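You operate a simulated robot arm through the tools that you are given. There is no shell and no other tool.

You are at the controls of a simulated robot arm. One attempt, no reset.

JOB
The clamp was left open: fix it and leave the ready lamp green.
Fine: pull the slide out to clamp, then back in and locked; leave the depth dial and black knob. Where these are worked on the way, their far stop is far enough and under half their travel is too little: slide.

Only the result counts: the job must be done as asked and must still hold three seconds after the hand-in. Knocking over, shifting, dropping, spilling or breaking anything else fails it.

ROBOT AND FRAMES
A 7-joint arm with a two-finger parallel gripper, fixed in place. Base frame: the origin is on the floor under the middle of its stand, x ahead of it, y to its left, z up; the work surface is at about z = 850. Readings come in mm, degrees, newtons and seconds.
It reaches about 1372 mm from its shoulder. Its first joint turns from -149.0 to 149.0 degrees. Payload 3.43 kg.
Tool frame: the origin (TCP) lies between the finger pads and is the grasp point; the fingertips stand 30 mm ahead of it; z points along the fingers, y is the line along which they close. Largest opening 94 mm; finger width 28, thickness 10; the body of the gripper, 50 by 96 mm, starts 55 mm behind the TCP.
Orientation is that of the tool frame in the base frame, as [roll, pitch, yaw] about the fixed x, y, z axes, in that order (R = Rz(yaw) Ry(pitch) Rx(roll)). With the fingers straight down and closing along the base's y, the tool's x points along the base's -x, its y along +y and its z along -z.

CONTROLS
- The arm moves only by the tool step_arm. Its argument "commands" is a list of rows, each an object of numbers (a shift or turn left out is 0, a gripper value left out holds the last): "tx", "ty", "tz": the shift along the base's x, y, z in mm; "wx", "wy", "wz": the turn, a rotation vector about the base's x, y, z in degrees. In form: [{"tx": .., "ty": .., "tz": .., "wx": .., "wy": .., "wz": ..}, ...]. A call has 1 to 20 rows; each row shifts and turns the commanded pose from where the row before left it. "grip" is the opening, from 0 (shut) to 1 (fully open), set as the call begins (left out, the last holds). Rows are played at 5 a second. More than 50 mm and 8.6 degrees between two rows, or a gripper value outside its range, and nothing of the call is played. A pose out of reach is approached as far as the arm can. The call stops where the force on the tool passes 60 N (or 10 N more than at its start, if that is more) or the arm is blocked; 0.2 s more then pass. Each finger travels about 45 mm/s and halts on what it meets, pressing with about 42 N; the grip force reading is that of the motor and also rises with nothing between the fingers. The clock runs only during rows and for 0.2 s after the last one: add rows that do not move to give the fingers time. The reply holds the time, the measured pose of the TCP, the force on the tool along the base axes, the opening and the grip force, in the units named above and with some noise, with the torque about the TCP (base axes, N m) and any sound that the robot's microphone picked up.
- Cameras (640 x 400 px; columns grow to the right, rows downward): "scene" is fixed at [218.7, 501.2, 1409.3]; the picture's right is [0.82, -0.58, 0.00], its down [-0.36, -0.51, -0.78] and it looks along [0.45, 0.64, -0.63] (base axes); focal length 298 px, centre (320, 200). "wrist" rides on the gripper at [76, 14, -102] in the tool frame; the picture's right is [-0.18, 0.98, 0.00], its down [-0.75, -0.14, -0.64] and it looks along [-0.63, -0.12, 0.77] (tool axes); focal length 243 px, centre (320, 200). There is no depth. A picture from a camera that has moved, and an enlarged one, comes with that camera's place and axes in the base frame and with its lens.
- grab_frame(camera): a new picture of that camera. No time passes.
- zoom(camera, box): a new picture of the part [left, top, right, bottom] of that camera's present view, enlarged. No time passes.
- hand_in(): hands the job in; it is judged then, once.

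Places have to be worked out from the pictures, the camera data and where the tool is seen. Open the gripper and draw the arm clear of the work before you hand the job in, unless the task says otherwise.

The tools are called after "Request:" by a JSON object that holds its "api" and its "payload". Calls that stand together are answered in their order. step_arm: Moves the arm, as the interface text tells. Its arguments: {"type":"object","properties":{"commands":{"type":"array"},"grip":{"type":"number"}},"required":["commands"]} The other tools are called the same way: grab_frame (camera) takes a picture; zoom (camera, box) takes an enlarged picture of a part of a camera's view; hand_in () hands the job in.

At the start:

```text
time_s: 0.0
ee_pos: [669.6, 727.0, 1201.7]
tcp_rot: [180.0, 0.0, 180.0]
wrist_force: [0.0, 0.2, 0.4]
ft_torque: [0.03, -0.02, 0.02]
gripper_width: 93.9
gripper_force: 0.0
```

scene: 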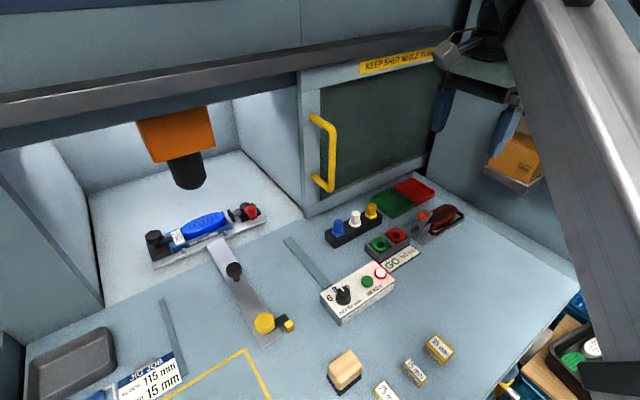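
wrist: 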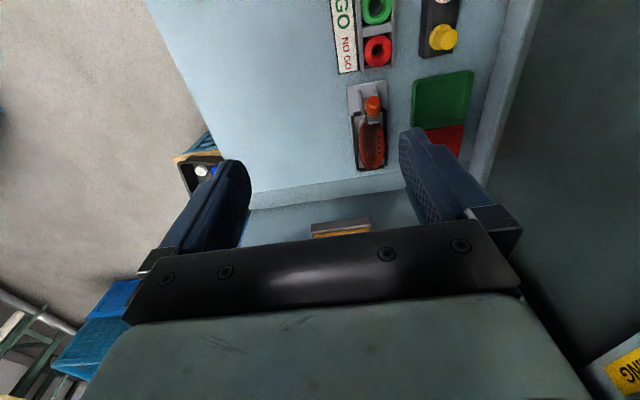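

I'll begin by looking more closely at the scene to identify the clamp, slide, dial and lamp.

Request:
{"api": "zoom", "payload": {"camera": "scene", "box": [120, 180, 320, 360]}}

Request:
{"api": "zoom", "payload": {"camera": "scene", "box": [280, 170, 480, 330]}}

Request:
{"api": "zoom", "payload": {"camera": "scene", "box": [80, 280, 320, 400]}}

Request:
{"api": "zoom", "payload": {"camera": "scene", "box": [120, 100, 280, 280]}}

```text
2.22 times, centred on (220, 270) of scene
camera zoom: at [218.7, 501.2, 1409.3], right [0.82, -0.58, 0.0], down [-0.36, -0.51, -0.78], along [0.45, 0.64, -0.63], focal length 662 px, centre (542, 44)
```

zoom: 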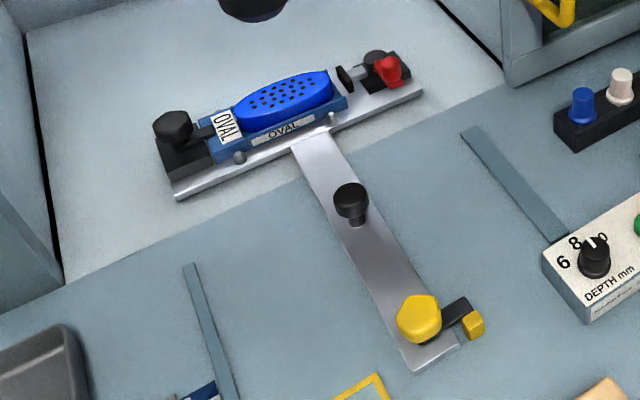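

```text
2.50 times, centred on (380, 250) of scene
camera zoom: at [218.7, 501.2, 1409.3], right [0.82, -0.58, 0.0], down [-0.36, -0.51, -0.78], along [0.45, 0.64, -0.63], focal length 745 px, centre (170, 75)
```

zoom: 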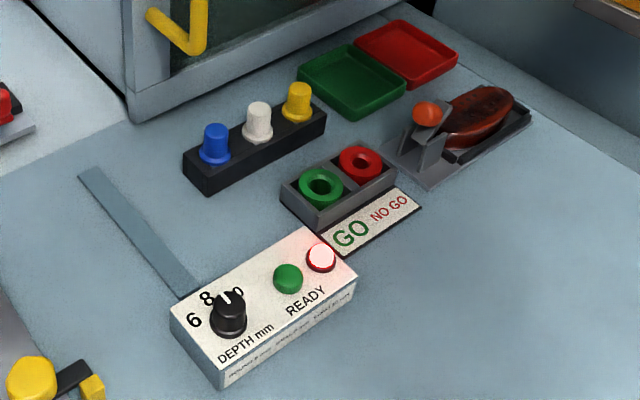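

```text
2.67 times, centred on (200, 340) of scene
camera zoom: at [218.7, 501.2, 1409.3], right [0.82, -0.58, 0.0], down [-0.36, -0.51, -0.78], along [0.45, 0.64, -0.63], focal length 795 px, centre (640, -173)
```

zoom: 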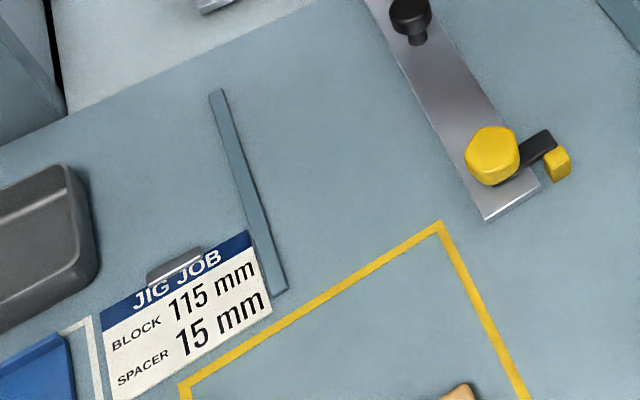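

```text
2.22 times, centred on (200, 190) of scene
camera zoom: at [218.7, 501.2, 1409.3], right [0.82, -0.58, 0.0], down [-0.36, -0.51, -0.78], along [0.45, 0.64, -0.63], focal length 662 px, centre (587, 222)
```

zoom: 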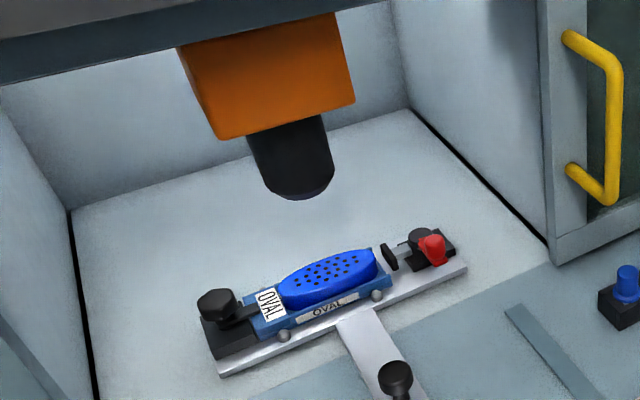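

The slide runs along base y at about x≈285, with a yellow hex knob near y≈770, and the jig sits at y≈1090 with a red clamp handle. I zoom in further on the lock end, the black knob, the clamp, and the lamps and door.

Request:
{"api": "zoom", "payload": {"camera": "scene", "box": [235, 295, 315, 350]}}

Request:
{"api": "zoom", "payload": {"camera": "scene", "box": [200, 245, 280, 300]}}

Request:
{"api": "zoom", "payload": {"camera": "scene", "box": [205, 190, 285, 245]}}

Request:
{"api": "zoom", "payload": {"camera": "scene", "box": [135, 210, 215, 275]}}

Request:
{"api": "zoom", "payload": {"camera": "scene", "box": [310, 255, 400, 330]}}

Request:
{"api": "zoom", "payload": {"camera": "scene", "box": [280, 30, 480, 200]}}

```text
7.27 times, centred on (275, 322) of scene
camera zoom: at [218.7, 501.2, 1409.3], right [0.82, -0.58, 0.0], down [-0.36, -0.51, -0.78], along [0.45, 0.64, -0.63], focal length 2167 px, centre (647, -691)
```

zoom: 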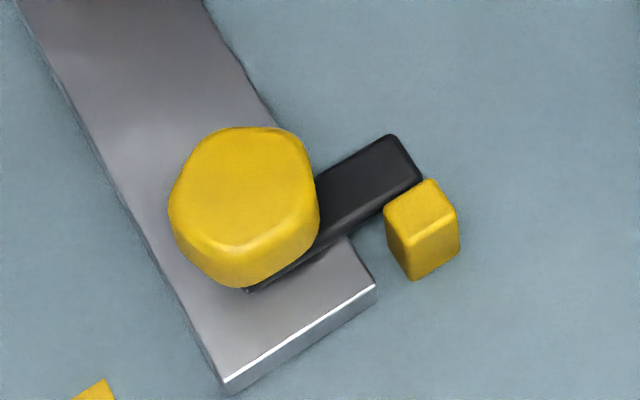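

```text
7.27 times, centred on (240, 272) of scene
camera zoom: at [218.7, 501.2, 1409.3], right [0.82, -0.58, 0.0], down [-0.36, -0.51, -0.78], along [0.45, 0.64, -0.63], focal length 2167 px, centre (902, -327)
```

zoom: 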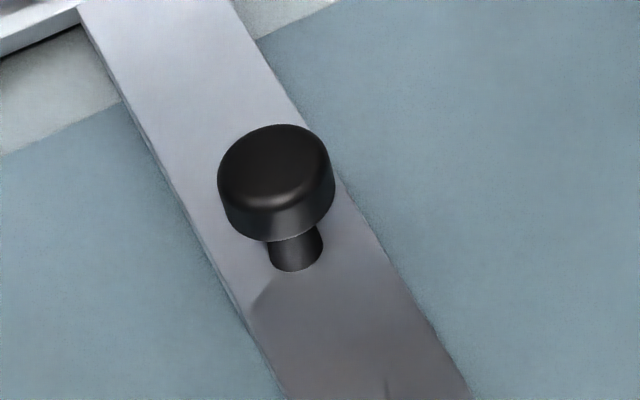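

```text
7.27 times, centred on (245, 218) of scene
camera zoom: at [218.7, 501.2, 1409.3], right [0.82, -0.58, 0.0], down [-0.36, -0.51, -0.78], along [0.45, 0.64, -0.63], focal length 2167 px, centre (866, 73)
```

zoom: 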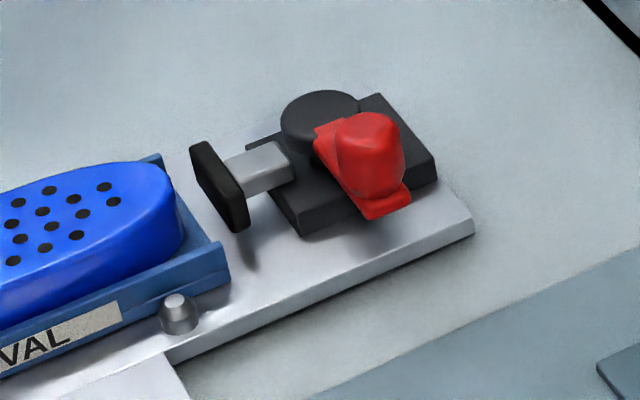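

```text
6.15 times, centred on (175, 242) of scene
camera zoom: at [218.7, 501.2, 1409.3], right [0.82, -0.58, 0.0], down [-0.36, -0.51, -0.78], along [0.45, 0.64, -0.63], focal length 1834 px, centre (1212, -62)
```

zoom: 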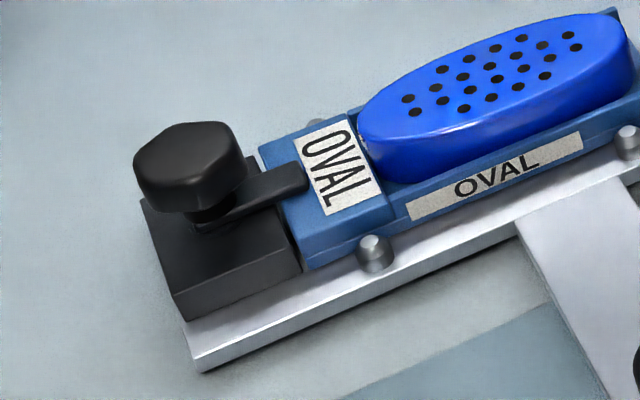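

```text
5.33 times, centred on (355, 292) of scene
camera zoom: at [218.7, 501.2, 1409.3], right [0.82, -0.58, 0.0], down [-0.36, -0.51, -0.78], along [0.45, 0.64, -0.63], focal length 1589 px, centre (133, -293)
```

zoom: 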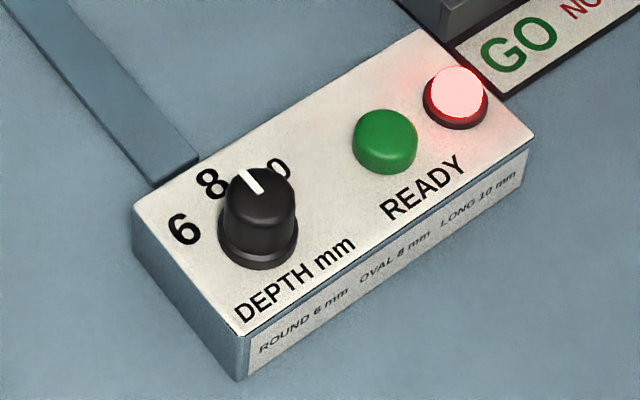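

```text
2.35 times, centred on (380, 115) of scene
camera zoom: at [218.7, 501.2, 1409.3], right [0.82, -0.58, 0.0], down [-0.36, -0.51, -0.78], along [0.45, 0.64, -0.63], focal length 701 px, centre (179, 400)
```

zoom: 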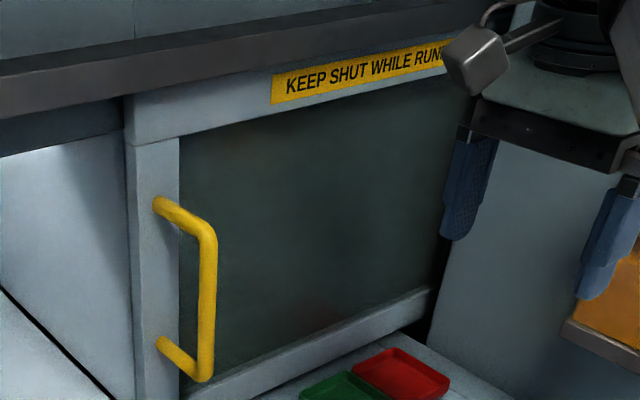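

The picture reads as follows: the yellow hex knob carries a black latch arm that sits behind a fixed yellow block, so the slide is locked. The red lever on the jig's right is the open clamp, the black hex knob holds the jig plate, and the dial reads 8, which matches OVAL. I move the arm over the slide end and turn it so the wrist camera looks along +y.

Request:
{"api": "step_arm", "payload": {"commands": [{"tx": -31, "ty": -9, "tz": -4, "wz": 7.5}, {"tx": -31, "ty": -9, "tz": -4, "wz": 7.5}, {"tx": -31, "ty": -9, "tz": -4, "wz": 7.5}, {"tx": -31, "ty": -9, "tz": -4, "wz": 7.5}, {"tx": -31, "ty": -9, "tz": -4, "wz": 7.5}, {"tx": -31, "ty": -9, "tz": -4, "wz": 7.5}, {"tx": -31, "ty": -9, "tz": -4, "wz": 7.5}, {"tx": -31, "ty": -9, "tz": -4, "wz": 7.5}, {"tx": -31, "ty": -9, "tz": -4, "wz": 7.5}, {"tx": -31, "ty": -9, "tz": -4, "wz": 7.5}, {"tx": -31, "ty": -9, "tz": -4, "wz": 7.5}, {"tx": -31, "ty": -9, "tz": -4, "wz": 7.5}, {}]}}

```text
time_s: 1.6
ee_pos: [466.2, 667.8, 1174.3]
tcp_rot: [179.8, 1.0, -131.0]
wrist_force: [1.5, 1.1, -3.4]
ft_torque: [0.07, 0.08, 0.06]
gripper_width: 93.9
gripper_force: 0.1
stopped in row 7: the force on the tool passed its limit at 71 N (the readings are from after the stop); the commanded pose is now the measured one
```

The move stopped early with a force spike, so I check what the arm touched before doing anything else.

Request:
{"api": "grab_frame", "payload": {"camera": "scene"}}

Request:
{"api": "grab_frame", "payload": {"camera": "wrist"}}

```text
taken
```

scene: 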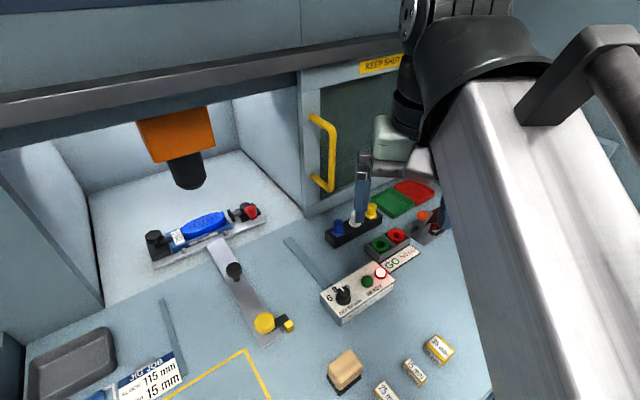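

```text
taken
camera wrist: at [403.2, 619.8, 1276.9], right [-0.62, 0.78, 0.01], down [0.59, 0.47, 0.65], along [0.51, 0.41, -0.76], focal length 243 px, centre (320, 200)
```

wrist: 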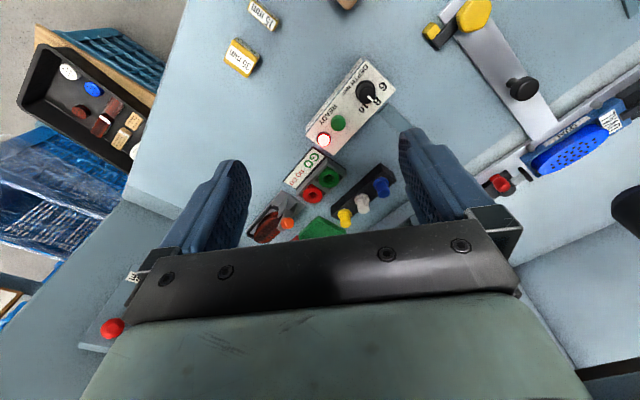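

Nothing is near the gripper and the readings settled, so the spike looks dynamic. I continue more slowly.

Request:
{"api": "step_arm", "payload": {"commands": [{"tx": -10, "ty": -3, "wz": 3}, {"tx": -15, "ty": -4, "wz": 4}, {"tx": -15, "ty": -4, "wz": 4}, {"tx": -15, "ty": -4, "wz": 4}, {"tx": -15, "ty": -4, "wz": 4}, {"tx": -15, "ty": -4, "wz": 4}, {"tx": -15, "ty": -4, "wz": 4}, {"tx": -15, "ty": -4, "wz": 4}, {"tx": -15, "ty": -4, "wz": 4}, {"tx": -15, "ty": -4, "wz": 4}, {"tx": -10, "ty": -3, "wz": 2}, {}]}}

```text
time_s: 2.1
ee_pos: [449.0, 665.9, 1174.6]
tcp_rot: [179.9, 1.5, -126.5]
wrist_force: [5.6, 0.9, -5.7]
ft_torque: [0.22, 0.4, 0.32]
gripper_width: 94.2
gripper_force: 0.0
stopped in row 2: the force on the tool passed its limit at 68 N (the readings are from after the stop); the commanded pose is now the measured one
```

It stopped again and the tool is slightly tilted, so something is really touching. I look closely at the wrist region.

Request:
{"api": "zoom", "payload": {"camera": "scene", "box": [320, 0, 640, 260]}}

Request:
{"api": "grab_frame", "payload": {"camera": "wrist"}}

```text
1.54 times, centred on (480, 130) of scene
camera zoom: at [218.7, 501.2, 1409.3], right [0.82, -0.58, 0.0], down [-0.36, -0.51, -0.78], along [0.45, 0.64, -0.63], focal length 458 px, centre (74, 308)
```

zoom: 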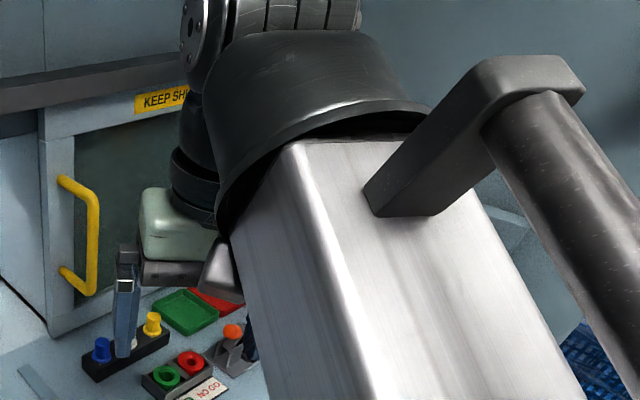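

```text
taken
camera wrist: at [390.8, 611.1, 1275.8], right [-0.68, 0.73, 0.01], down [0.55, 0.51, 0.66], along [0.48, 0.46, -0.75], focal length 243 px, centre (320, 200)
```

wrist: 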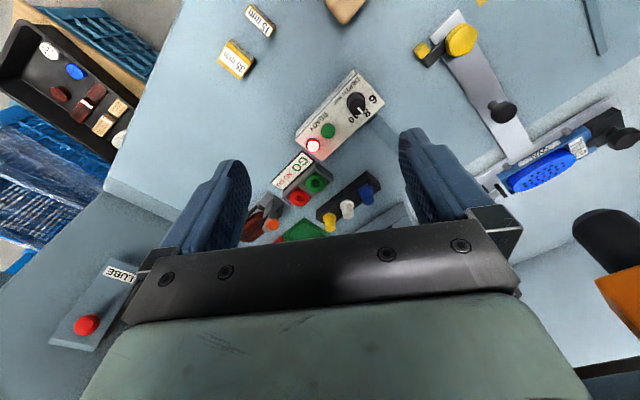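

The wrist camera housing appears to be meeting the forearm because I turned it toward the base side. I turn back to the starting yaw and keep the camera away from the forearm from here on.

Request:
{"api": "step_arm", "payload": {"commands": [{"wz": -4}, {"wz": -6}, {"wz": -7}, {"wz": -7}, {"wz": -7}, {"wz": -7}, {"wz": -7}, {"wz": -5}, {"wz": -3.5}, {"wy": 0}, {}]}}

```text
time_s: 4.5
ee_pos: [448.6, 666.0, 1175.7]
tcp_rot: [179.9, 1.4, 180.0]
wrist_force: [-0.7, -0.2, -0.3]
ft_torque: [0.02, -0.02, -0.02]
gripper_width: 94.2
gripper_force: 0.1
```

That is clear and force-free. I now translate at safe height to view the slide end from the −x side, correcting the small tilt.

Request:
{"api": "step_arm", "payload": {"commands": [{"tx": -10, "ty": 4, "tz": -3, "wy": 0.7}, {"tx": -20, "ty": 8, "tz": -6, "wy": 0.7}, {"tx": -20, "ty": 8, "tz": -6}, {"tx": -20, "ty": 8, "tz": -6}, {"tx": -20, "ty": 8, "tz": -6}, {"tx": -20, "ty": 8, "tz": -6}, {"tx": -20, "ty": 8, "tz": -6}, {"tx": -20, "ty": 8, "tz": -6}, {"tx": -20, "ty": 8, "tz": -6}, {"tx": -20, "ty": 8, "tz": -6}, {"tx": -20, "ty": 8, "tz": -6}, {"tx": -20, "ty": 8, "tz": -6}, {"tx": -20, "ty": 8, "tz": -6}, {"tx": -10, "ty": 4, "tz": -3}, {}]}}

Request:
{"api": "grab_frame", "payload": {"camera": "wrist"}}

Request:
{"api": "grab_frame", "payload": {"camera": "scene"}}

```text
time_s: 7.7
ee_pos: [189.3, 769.6, 1096.4]
tcp_rot: [179.7, 0.1, -179.9]
wrist_force: [0.1, -0.1, -0.2]
ft_torque: [0.01, -0.01, 0.03]
gripper_width: 94.0
gripper_force: 0.1
```

```text
taken
camera wrist: at [112.0, 783.7, 1199.3], right [0.18, 0.98, 0.0], down [0.75, -0.14, 0.64], along [0.63, -0.11, -0.77], focal length 243 px, centre (320, 200)
```

wrist: 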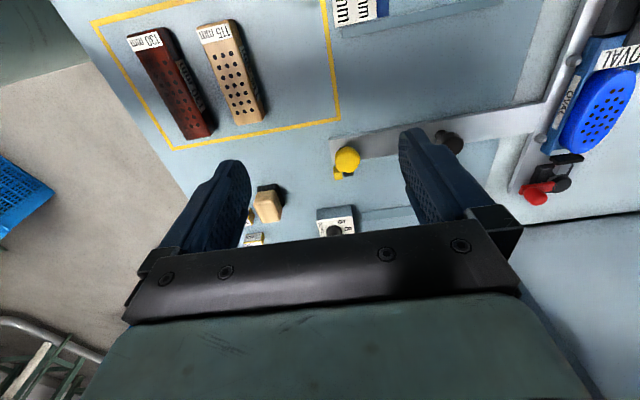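

```text
taken
```

scene: 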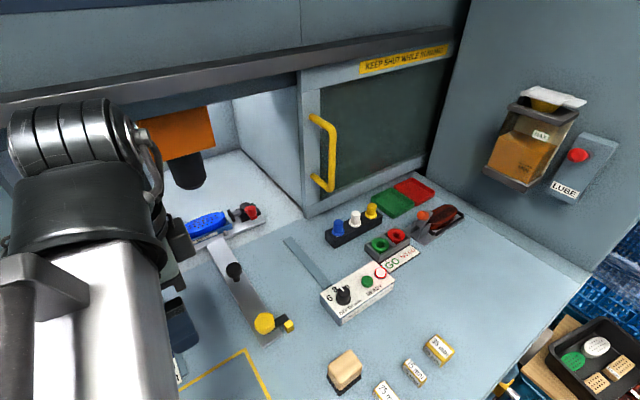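

The knob center triangulates to about (297, 791, 890) from both cameras. I zoom the wrist view for detail on the knob, latch and clamp.

Request:
{"api": "zoom", "payload": {"camera": "wrist", "box": [310, 120, 410, 190]}}

Request:
{"api": "zoom", "payload": {"camera": "wrist", "box": [500, 40, 640, 220]}}

Request:
{"api": "zoom", "payload": {"camera": "scene", "box": [160, 230, 420, 400]}}

```text
5.71 times, centred on (360, 155) of wrist
camera zoom: at [112.0, 783.7, 1199.3], right [0.18, 0.98, 0.0], down [0.75, -0.14, 0.64], along [0.63, -0.11, -0.77], focal length 1386 px, centre (91, 457)
```

zoom: 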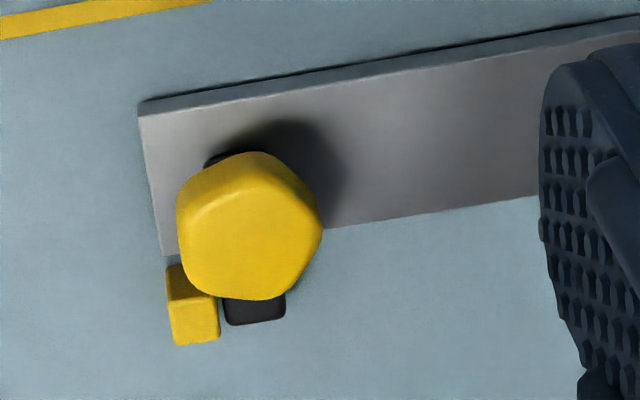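

```text
2.22 times, centred on (570, 130) of wrist
camera zoom: at [112.0, 783.7, 1199.3], right [0.18, 0.98, 0.0], down [0.75, -0.14, 0.64], along [0.63, -0.11, -0.77], focal length 539 px, centre (-236, 356)
```

zoom: 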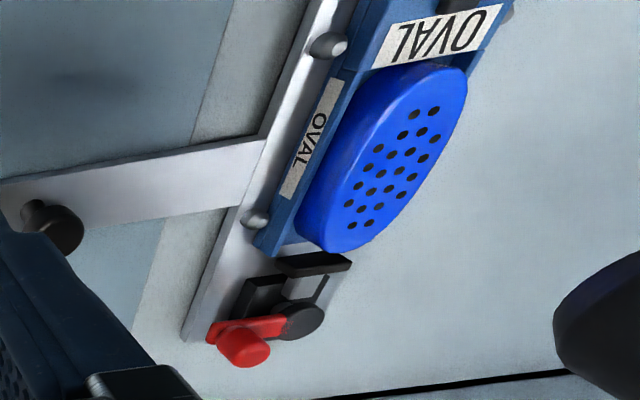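

```text
2.35 times, centred on (290, 315) of scene
camera zoom: at [218.7, 501.2, 1409.3], right [0.82, -0.58, 0.0], down [-0.36, -0.51, -0.78], along [0.45, 0.64, -0.63], focal length 701 px, centre (391, -71)
```

zoom: 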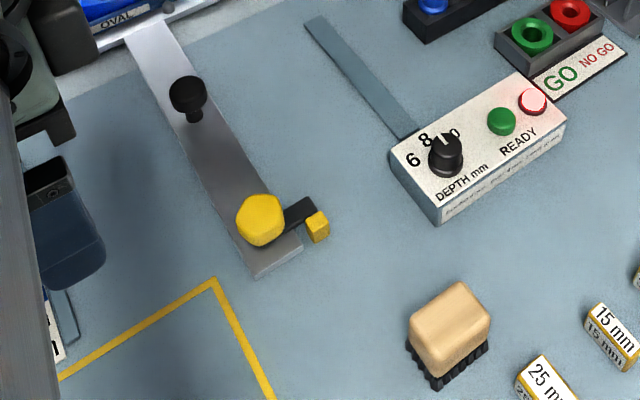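

The knob top is at about (299, 793, 890) and about 37 mm wide, with the latch arm pointing +x behind the block at (339, 775, 869). It therefore unlocks counter-clockwise. I rise over it and rotate the wrist by −90° so the camera ends on the +y side, away from the forearm, and can then sweep 90° counter-clockwise.

Request:
{"api": "step_arm", "payload": {"commands": [{"tx": 4, "ty": 1, "tz": -3, "wz": -4}, {"tx": 8, "ty": 1.5, "tz": -6, "wz": -6.5}, {"tx": 8, "ty": 1.5, "tz": -6, "wz": -6.5}, {"tx": 8, "ty": 1.5, "tz": -6, "wz": -6.5}, {"tx": 8, "ty": 1.5, "tz": -6, "wz": -6.5}, {"tx": 8, "ty": 1.5, "tz": -6, "wz": -6.5}, {"tx": 8, "ty": 1.5, "tz": -6, "wz": -6.5}, {"tx": 8, "ty": 1.5, "tz": -6, "wz": -6.5}, {"tx": 8, "ty": 1.5, "tz": -6, "wz": -6.5}, {"tx": 8, "ty": 1.5, "tz": -6, "wz": -6.5}, {"tx": 8, "ty": 1.5, "tz": -6, "wz": -6.5}, {"tx": 8, "ty": 1.5, "tz": -6, "wz": -6.5}, {"tx": 8, "ty": 1.5, "tz": -6, "wz": -6.5}, {"tx": 8, "ty": 1.5, "tz": -6, "wz": -6.5}, {"tx": 2, "ty": 1, "wz": -1.6}, {}]}}

Request:
{"api": "grab_frame", "payload": {"camera": "wrist"}}

Request:
{"api": "grab_frame", "payload": {"camera": "scene"}}

```text
time_s: 11.1
ee_pos: [297.7, 791.6, 1016.6]
tcp_rot: [179.8, 0.0, 89.9]
wrist_force: [-0.4, -0.9, -0.2]
ft_torque: [-0.01, -0.02, -0.01]
gripper_width: 93.9
gripper_force: 0.0
```

```text
taken
camera wrist: at [312.5, 867.9, 1119.4], right [0.98, -0.19, 0.0], down [-0.15, -0.75, 0.64], along [-0.12, -0.63, -0.77], focal length 243 px, centre (320, 200)
```

wrist: 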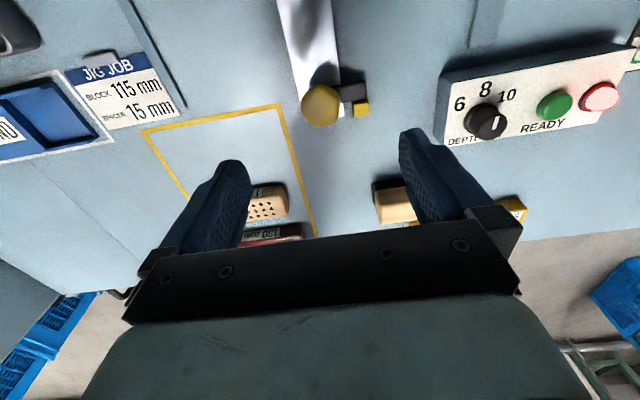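

```text
taken
```

scene: 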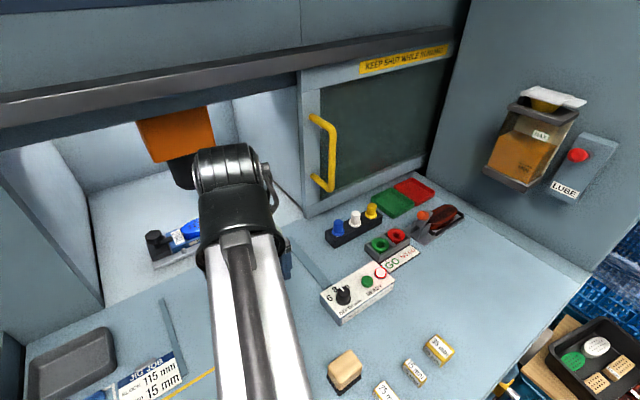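

I zoom in on the knob from this side to refine its center, its flats and the latch height.

Request:
{"api": "zoom", "payload": {"camera": "wrist", "box": [270, 60, 390, 140]}}

Request:
{"api": "zoom", "payload": {"camera": "wrist", "box": [430, 40, 640, 170]}}

```text
5.00 times, centred on (330, 100) of wrist
camera zoom: at [312.5, 867.9, 1119.4], right [0.98, -0.19, 0.0], down [-0.15, -0.75, 0.64], along [-0.12, -0.63, -0.77], focal length 1213 px, centre (270, 700)
```

zoom: 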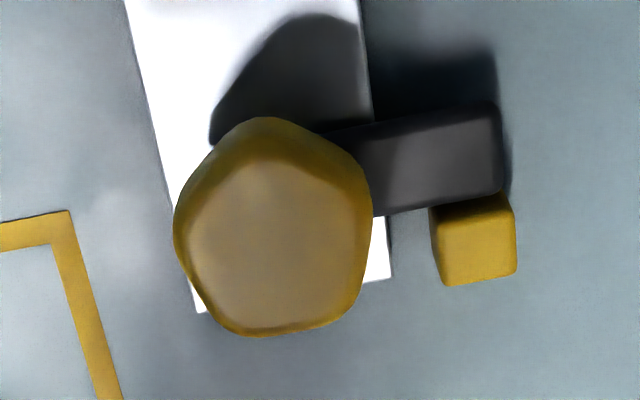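

```text
3.05 times, centred on (535, 105) of wrist
camera zoom: at [312.5, 867.9, 1119.4], right [0.98, -0.19, 0.0], down [-0.15, -0.75, 0.64], along [-0.12, -0.63, -0.77], focal length 739 px, centre (-335, 490)
```

zoom: 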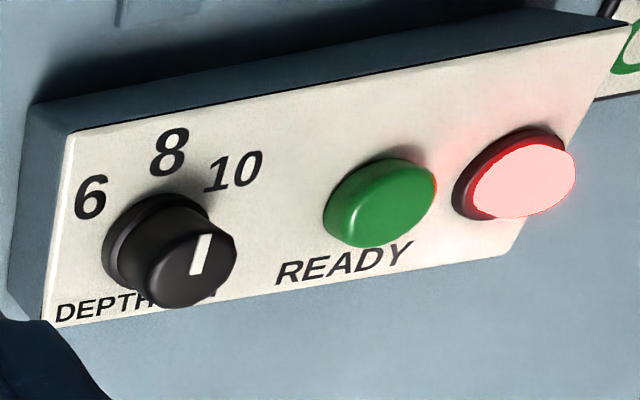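

The knob looks five-sided, with a vertex toward +y and its center at about (299, 790). I turn the wrist −18° so one pad lies on a flat, set the opening to about 56 mm, and lower so the fingertips straddle the knob just above the latch and block.

Request:
{"api": "step_arm", "payload": {"commands": [{"tx": 0.8, "ty": -1.6, "tz": -5, "wz": -3}, {"tz": -12, "wz": -5}, {"tz": -15, "wz": -5}, {"tz": -15, "wz": -5}, {"tz": -12}, {"tz": -8}, {}], "grip": 0.6}}

Request:
{"api": "grab_frame", "payload": {"camera": "wrist"}}

```text
time_s: 12.7
ee_pos: [316.6, 783.3, 964.7]
tcp_rot: [179.8, 0.1, 78.8]
wrist_force: [0.1, 0.1, -0.3]
ft_torque: [-0.01, 0.01, 0.01]
gripper_width: 56.3
gripper_force: 0.0
out of reach, approached as far as the arm can: row 3, 4
```

```text
taken
camera wrist: at [344.8, 856.5, 1067.0], right [0.93, -0.37, 0.0], down [-0.29, -0.71, 0.64], along [-0.24, -0.6, -0.77], focal length 243 px, centre (320, 200)
```

wrist: 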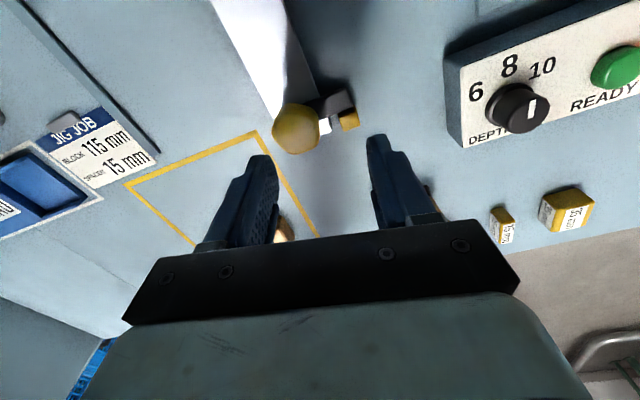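

That ran into a wrist joint limit near yaw 80°, so I swing the other way instead: yaw 108° is another flat alignment. I re-center at a safe height first.

Request:
{"api": "step_arm", "payload": {"commands": [{"tx": -4, "ty": 1, "wz": 6}, {"tx": -5, "ty": 2, "wz": 7}, {"tx": -5, "ty": 2, "wz": 7}, {"tx": -4, "ty": 2, "wz": 7}, {"wz": 2}, {}]}}

```text
time_s: 14.1
ee_pos: [298.4, 791.6, 964.6]
tcp_rot: [179.8, 0.1, 107.7]
wrist_force: [0.4, -0.1, 0.6]
ft_torque: [0.03, 0.02, -0.01]
gripper_width: 56.3
gripper_force: 0.0
```

Now at (298, 792, 965) with yaw 108°. I check the view before descending.

Request:
{"api": "grab_frame", "payload": {"camera": "wrist"}}

Request:
{"api": "zoom", "payload": {"camera": "wrist", "box": [260, 90, 420, 200]}}

```text
taken
camera wrist: at [288.0, 868.5, 1067.4], right [0.99, 0.13, 0.0], down [0.09, -0.76, 0.64], along [0.08, -0.64, -0.77], focal length 243 px, centre (320, 200)
```

wrist: 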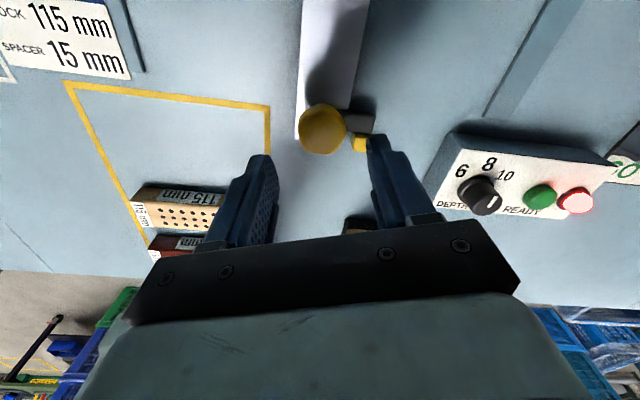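

```text
3.64 times, centred on (340, 145) of wrist
camera zoom: at [288.0, 868.5, 1067.4], right [0.99, 0.13, 0.0], down [0.09, -0.76, 0.64], along [0.08, -0.64, -0.77], focal length 882 px, centre (247, 400)
```

zoom: 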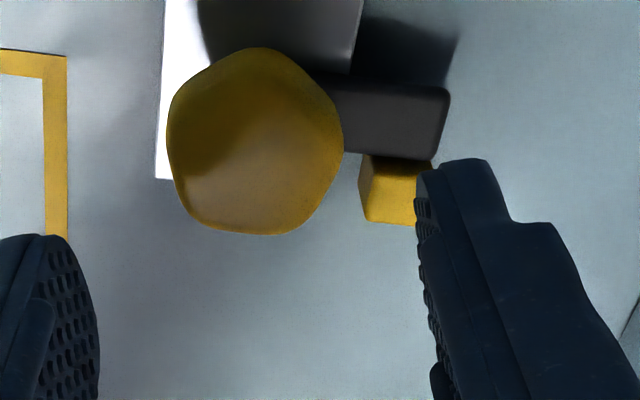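

Knob center refines to about (300.5, 789.5). I descend so the TCP is at z≈904, with the fingertips at 874, above the block (869) and latch (865).

Request:
{"api": "step_arm", "payload": {"commands": [{"tx": 2, "ty": -2, "tz": -10}, {"tz": -14}, {"tz": -14}, {"tz": -12}, {"tz": -8}, {"tz": -2.5}, {}]}}

Request:
{"api": "grab_frame", "payload": {"camera": "wrist"}}

Request:
{"api": "zoom", "payload": {"camera": "wrist", "box": [220, 90, 420, 230]}}

```text
time_s: 15.7
ee_pos: [300.0, 789.2, 903.9]
tcp_rot: [179.8, 0.0, 107.8]
wrist_force: [-0.6, 0.1, -0.4]
ft_torque: [-0.01, 0.01, 0.0]
gripper_width: 56.6
gripper_force: 0.1
```

```text
taken
camera wrist: at [290.2, 866.0, 1006.5], right [0.99, 0.12, 0.0], down [0.09, -0.76, 0.64], along [0.08, -0.64, -0.77], focal length 243 px, centre (320, 200)
```

wrist: 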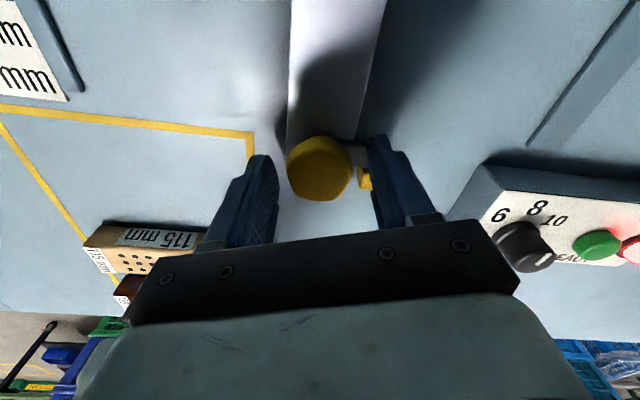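

```text
2.86 times, centred on (320, 160) of wrist
camera zoom: at [290.2, 866.0, 1006.5], right [0.99, 0.12, 0.0], down [0.09, -0.76, 0.64], along [0.08, -0.64, -0.77], focal length 693 px, centre (320, 314)
```

zoom: 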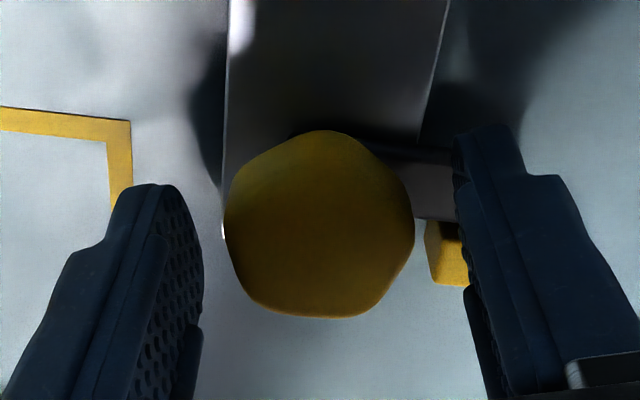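

The knob sits centered between the pads. I close on it and hold still.

Request:
{"api": "step_arm", "payload": {"commands": [{}, {}, {}, {}, {}], "grip": 0}}

Request:
{"api": "zoom", "payload": {"camera": "wrist", "box": [220, 90, 420, 230]}}

```text
time_s: 16.9
ee_pos: [300.0, 788.2, 904.3]
tcp_rot: [179.9, 0.1, 107.7]
wrist_force: [-1.5, -1.1, -1.1]
ft_torque: [0.03, 0.03, 0.0]
gripper_width: 37.3
gripper_force: 45.1
```

```text
2.86 times, centred on (320, 160) of wrist
camera zoom: at [290.1, 865.9, 1006.5], right [0.99, 0.12, 0.0], down [0.09, -0.76, 0.64], along [0.08, -0.64, -0.77], focal length 693 px, centre (320, 314)
```

zoom: 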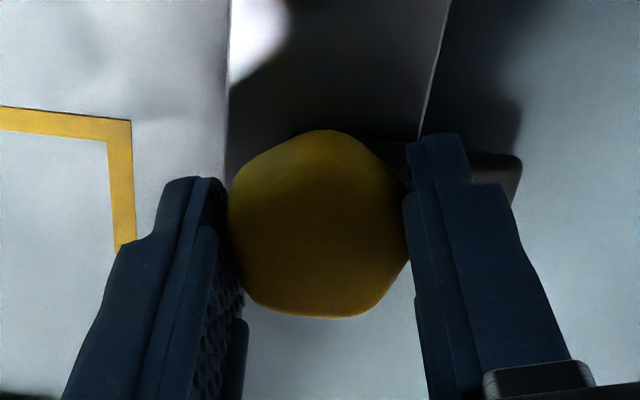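

I have a firm hold at 37.3 mm with no side load. I turn counter-clockwise by 20° first and check the response.

Request:
{"api": "step_arm", "payload": {"commands": [{"wz": 3}, {"wz": 5}, {"wz": 6}, {"wz": 6}, {}]}}

Request:
{"api": "zoom", "payload": {"camera": "wrist", "box": [220, 90, 420, 230]}}

```text
time_s: 18.1
ee_pos: [301.3, 788.7, 903.0]
tcp_rot: [179.9, 0.1, 127.8]
wrist_force: [3.2, -0.6, -6.1]
ft_torque: [0.19, -0.12, 0.01]
gripper_width: 37.3
gripper_force: 45.3
```

```text
2.86 times, centred on (320, 160) of wrist
camera zoom: at [264.7, 858.0, 1006.5], right [0.89, 0.46, 0.0], down [0.35, -0.68, 0.64], along [0.3, -0.57, -0.77], focal length 693 px, centre (320, 314)
```

zoom: 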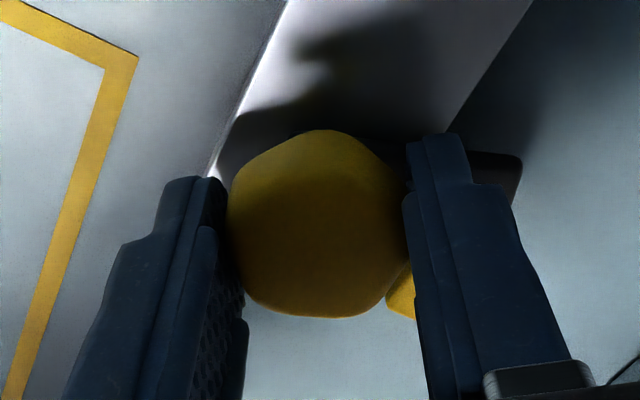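

The latch arm turns with the gripper and the torque stays low. I continue the rotation to 90° total.

Request:
{"api": "step_arm", "payload": {"commands": [{"wz": 4}, {"wz": 6}, {"wz": 6}, {"wz": 6}, {"wz": 6}, {"wz": 6}, {"wz": 6}, {}]}}

Request:
{"api": "zoom", "payload": {"camera": "wrist", "box": [220, 90, 420, 230]}}

```text
time_s: 19.9
ee_pos: [301.5, 787.7, 903.2]
tcp_rot: [179.9, 0.1, 167.8]
wrist_force: [17.0, 1.7, -2.8]
ft_torque: [0.03, -0.31, -0.01]
gripper_width: 37.4
gripper_force: 44.9
```

```text
2.86 times, centred on (320, 160) of wrist
camera zoom: at [229.3, 819.3, 1006.4], right [0.39, 0.92, 0.0], down [0.71, -0.3, 0.64], along [0.59, -0.25, -0.77], focal length 693 px, centre (320, 314)
```

zoom: 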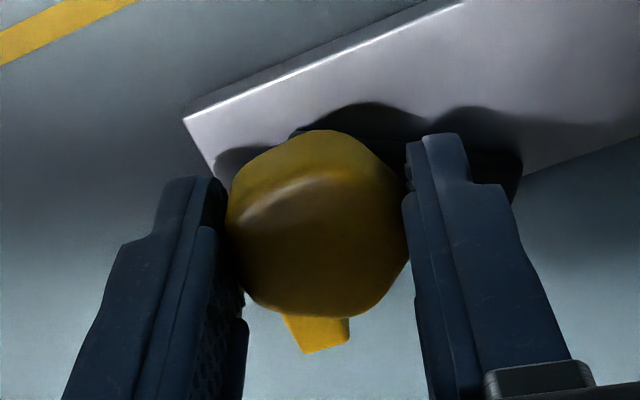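

Rotation continues smoothly, but a side load of 17 N in x shows I'm slightly off the knob axis. I shift about 1.5 mm to relieve it while finishing the turn.

Request:
{"api": "step_arm", "payload": {"commands": [{"tx": 1, "ty": -0.5}, {"tx": 0.5, "wz": 4}, {"wz": 5}, {"wz": 5}, {"wz": 4}, {}]}}

Request:
{"api": "zoom", "payload": {"camera": "wrist", "box": [220, 90, 420, 230]}}

```text
time_s: 21.3
ee_pos: [302.1, 789.2, 902.9]
tcp_rot: [179.9, 0.0, -174.0]
wrist_force: [5.4, 4.0, -1.5]
ft_torque: [0.05, 0.01, -0.02]
gripper_width: 37.6
gripper_force: 44.9
```

```text
2.86 times, centred on (320, 160) of wrist
camera zoom: at [223.9, 795.3, 1006.6], right [0.08, 1.0, 0.0], down [0.76, -0.07, 0.64], along [0.64, -0.05, -0.77], focal length 693 px, centre (320, 314)
```

zoom: 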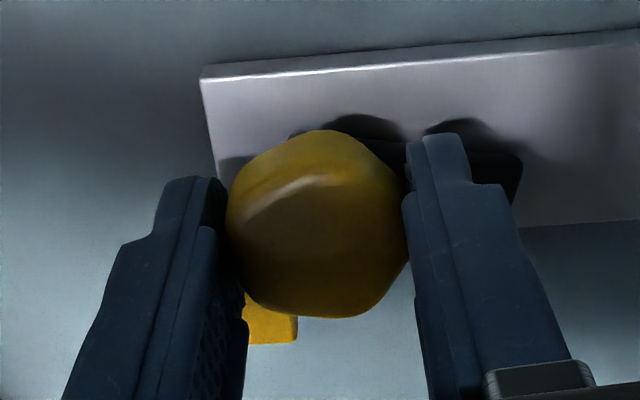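

Now 78° turned with low torque. I turn the remaining ~12° and watch for a stop.

Request:
{"api": "step_arm", "payload": {"commands": [{"wz": 4}, {"wz": 4}, {"wz": 4}, {}]}}

Request:
{"api": "zoom", "payload": {"camera": "wrist", "box": [220, 90, 420, 230]}}

Request:
{"api": "grab_frame", "payload": {"camera": "scene"}}

```text
time_s: 22.3
ee_pos: [302.0, 789.0, 903.8]
tcp_rot: [179.8, 0.0, -162.2]
wrist_force: [-2.9, 6.5, -1.4]
ft_torque: [0.08, 0.17, -0.02]
gripper_width: 37.5
gripper_force: 45.4
```

```text
2.86 times, centred on (320, 160) of wrist
camera zoom: at [224.3, 779.1, 1006.6], right [-0.13, 0.99, 0.0], down [0.76, 0.09, 0.64], along [0.64, 0.08, -0.77], focal length 693 px, centre (320, 314)
```

zoom: 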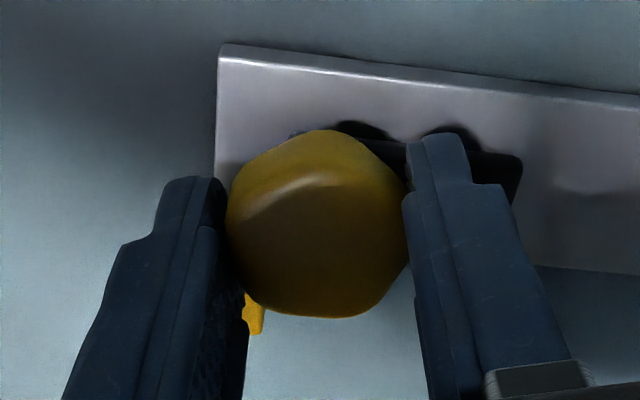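

```text
taken
```

scene: 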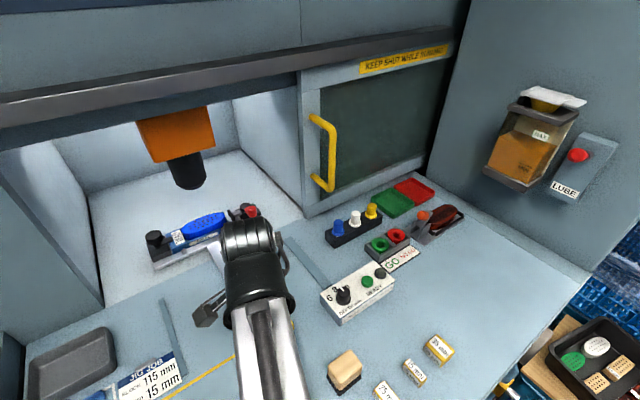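

Turned 90°: the latch now points along the bar and the red lamp has gone dark, so the slide is unlocked. I pull it gently in −y.

Request:
{"api": "step_arm", "payload": {"commands": [{"ty": -2}, {"ty": -4}, {"ty": -6}, {"ty": -8}, {"ty": -8}, {}]}}

Request:
{"api": "grab_frame", "payload": {"camera": "scene"}}

```text
time_s: 23.7
ee_pos: [301.5, 760.2, 903.6]
tcp_rot: [179.9, 0.1, -162.2]
wrist_force: [-13.2, -1.2, 4.8]
ft_torque: [-0.08, 0.06, 0.0]
gripper_width: 37.7
gripper_force: 44.9
```

```text
taken
```

scene: 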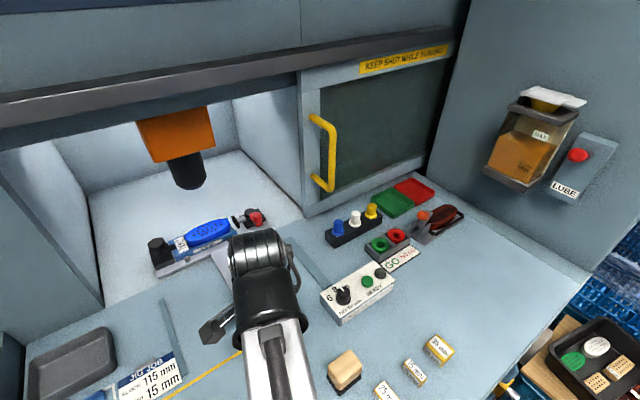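

The slide is moving freely. I continue pulling, trimming x slightly to relieve the side force.

Request:
{"api": "step_arm", "payload": {"commands": [{"ty": -5, "tx": -1}, {"ty": -10}, {"ty": -10}, {"ty": -10}, {"ty": -10}, {"ty": -10}, {"ty": -5}, {}]}}

Request:
{"api": "grab_frame", "payload": {"camera": "scene"}}

```text
time_s: 25.5
ee_pos: [301.8, 700.8, 904.1]
tcp_rot: [179.8, 0.1, -162.2]
wrist_force: [-0.7, 0.1, 7.5]
ft_torque: [0.39, -0.84, 0.0]
gripper_width: 37.6
gripper_force: 44.9
```

```text
taken
```

scene: 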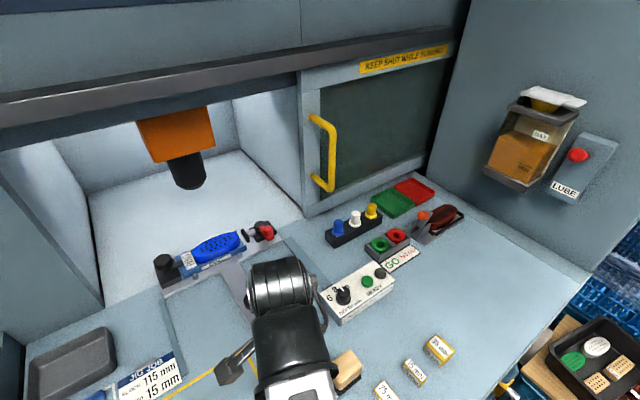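

Pulled 88 mm so far without trouble. I keep going in small steps toward the far stop.

Request:
{"api": "step_arm", "payload": {"commands": [{"ty": -6, "tz": 0.5}, {"ty": -10}, {"ty": -10}, {"ty": -10}, {"ty": -8}, {"ty": -6}, {}]}}

Request:
{"api": "grab_frame", "payload": {"camera": "scene"}}

Request:
{"api": "grab_frame", "payload": {"camera": "wrist"}}

```text
time_s: 27.1
ee_pos: [300.7, 650.1, 903.0]
tcp_rot: [179.9, 0.0, -162.2]
wrist_force: [5.1, -0.6, -15.1]
ft_torque: [0.3, -0.68, 0.03]
gripper_width: 37.5
gripper_force: 45.3
```

```text
taken
```

scene: 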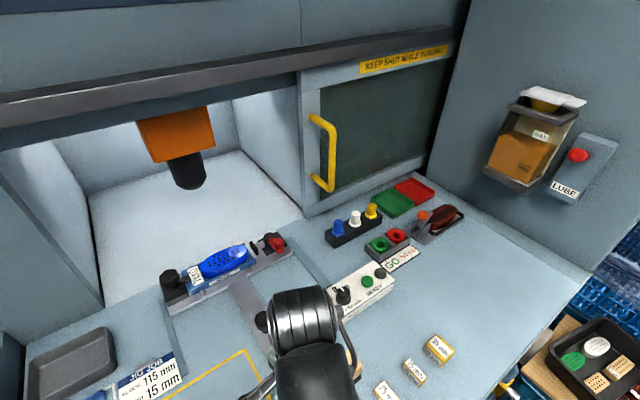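

```text
taken
camera wrist: at [224.1, 640.7, 1006.5], right [-0.12, 0.99, 0.0], down [0.76, 0.09, 0.64], along [0.64, 0.08, -0.77], focal length 243 px, centre (320, 200)
```

wrist: 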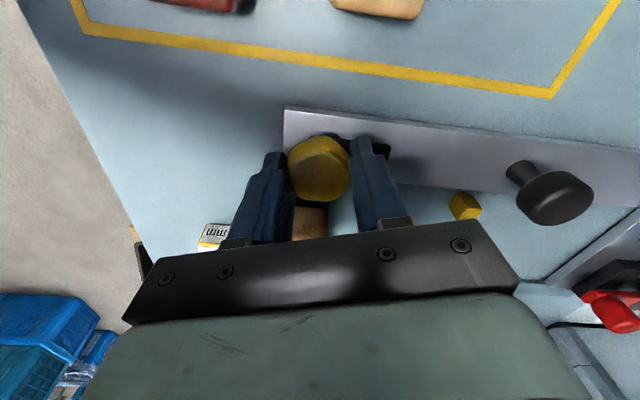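

Pulled about 140 mm now. I continue carefully until the end stop shows as force.

Request:
{"api": "step_arm", "payload": {"commands": [{"ty": -5, "tz": -0.5}, {"ty": -8}, {"ty": -8}, {"ty": -8}, {"ty": -8}, {"ty": -5}, {}]}}

Request:
{"api": "grab_frame", "payload": {"camera": "scene"}}

```text
time_s: 28.7
ee_pos: [301.8, 607.8, 902.9]
tcp_rot: [179.8, 0.1, -162.2]
wrist_force: [9.0, 0.4, -7.2]
ft_torque: [0.18, -0.37, -0.01]
gripper_width: 37.4
gripper_force: 45.1
```

```text
taken
```

scene: 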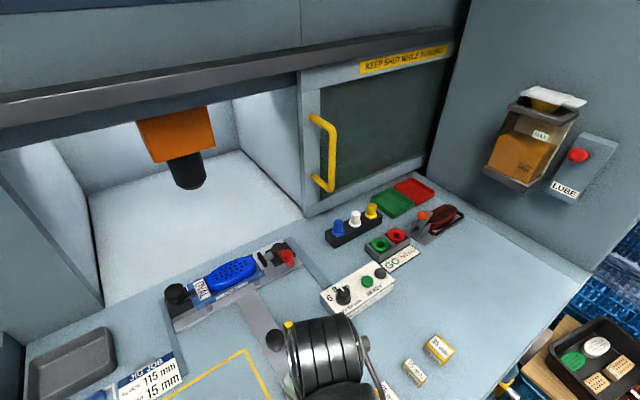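

181 mm so far. I continue in finer steps, watching for the end stop.

Request:
{"api": "step_arm", "payload": {"commands": [{"ty": -4, "tx": -0.5}, {"ty": -5}, {"ty": -5}, {"ty": -5}, {"ty": -4}, {}]}}

```text
time_s: 30.1
ee_pos: [301.3, 584.6, 903.2]
tcp_rot: [179.8, 0.0, -162.3]
wrist_force: [19.8, 1.4, -3.7]
ft_torque: [0.16, -0.22, -0.01]
gripper_width: 37.6
gripper_force: 44.8
```

Side force of +20 N in x calls for a +1 mm trim. The slide is at 204 mm and I keep feeling for the stop.

Request:
{"api": "step_arm", "payload": {"commands": [{"ty": -3, "tx": 1}, {"ty": -4}, {"ty": -4}, {"ty": -4}, {"ty": -4}, {}]}}

Request:
{"api": "grab_frame", "payload": {"camera": "scene"}}

```text
time_s: 31.5
ee_pos: [300.4, 565.9, 903.6]
tcp_rot: [179.8, -0.1, -162.2]
wrist_force: [5.9, 0.6, -7.5]
ft_torque: [0.18, -0.25, 0.0]
gripper_width: 37.3
gripper_force: 44.9
```

```text
taken
```

scene: 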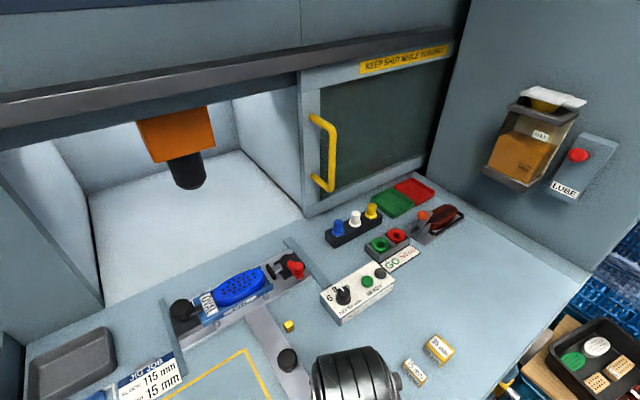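

No stop yet at 224 mm. I continue a little further.

Request:
{"api": "step_arm", "payload": {"commands": [{"ty": -3}, {"ty": -4}, {"ty": -4}, {"ty": -4}, {"ty": -4}, {}]}}

Request:
{"api": "grab_frame", "payload": {"camera": "wrist"}}

```text
time_s: 32.9
ee_pos: [301.2, 547.3, 903.9]
tcp_rot: [179.8, 0.0, -162.2]
wrist_force: [-1.4, 0.4, -1.5]
ft_torque: [0.15, 0.13, -0.02]
gripper_width: 37.4
gripper_force: 44.8
```

```text
taken
camera wrist: at [224.0, 537.3, 1006.6], right [-0.12, 0.99, 0.0], down [0.76, 0.09, 0.64], along [0.64, 0.08, -0.77], focal length 243 px, centre (320, 200)
```

wrist: 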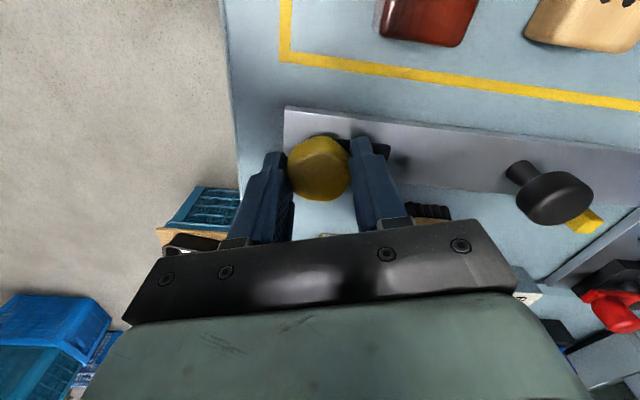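

Still free at 242 mm, with the bar end about 37 mm from the table edge. I continue gently.

Request:
{"api": "step_arm", "payload": {"commands": [{"ty": -3}, {"ty": -4}, {"ty": -4}, {"ty": -4}, {"ty": -3}, {}]}}

Request:
{"api": "grab_frame", "payload": {"camera": "scene"}}

```text
time_s: 34.3
ee_pos: [302.1, 529.3, 904.3]
tcp_rot: [179.9, 0.0, -162.2]
wrist_force: [-4.8, -2.8, -22.2]
ft_torque: [-0.04, -0.14, 0.0]
gripper_width: 37.3
gripper_force: 44.7
```

```text
taken
```

scene: 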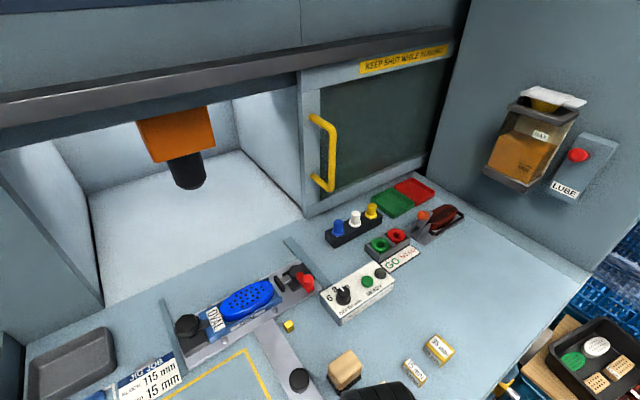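

The jig is now close to the yellow block and dial box, so I check the clearances before going any further.

Request:
{"api": "zoom", "payload": {"camera": "scene", "box": [230, 250, 350, 350]}}

Request:
{"api": "zoom", "payload": {"camera": "scene", "box": [150, 240, 350, 380]}}

```text
4.00 times, centred on (290, 300) of scene
camera zoom: at [218.7, 501.2, 1409.3], right [0.82, -0.58, 0.0], down [-0.36, -0.51, -0.78], along [0.45, 0.64, -0.63], focal length 1192 px, centre (440, -200)
```

zoom: 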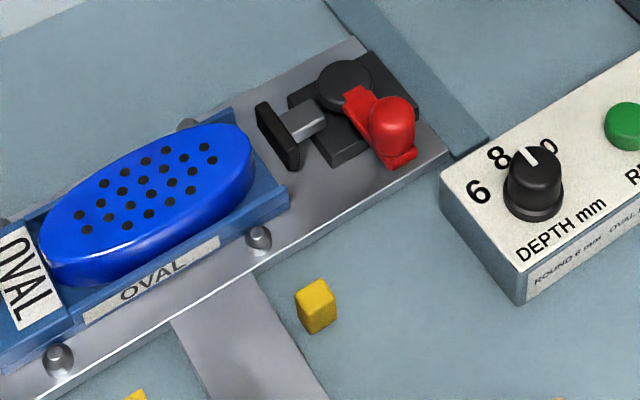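

```text
2.86 times, centred on (250, 310) of scene
camera zoom: at [218.7, 501.2, 1409.3], right [0.82, -0.58, 0.0], down [-0.36, -0.51, -0.78], along [0.45, 0.64, -0.63], focal length 852 px, centre (520, -114)
```

zoom: 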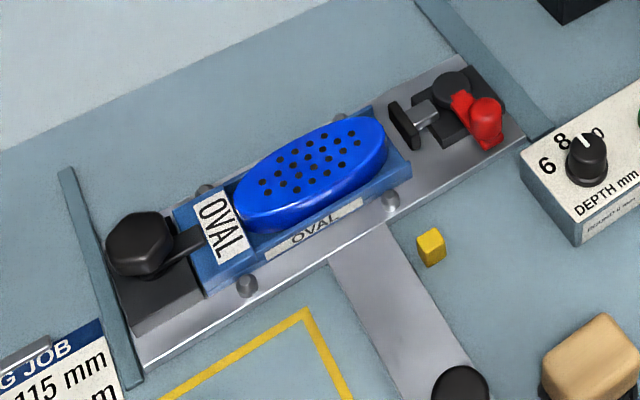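

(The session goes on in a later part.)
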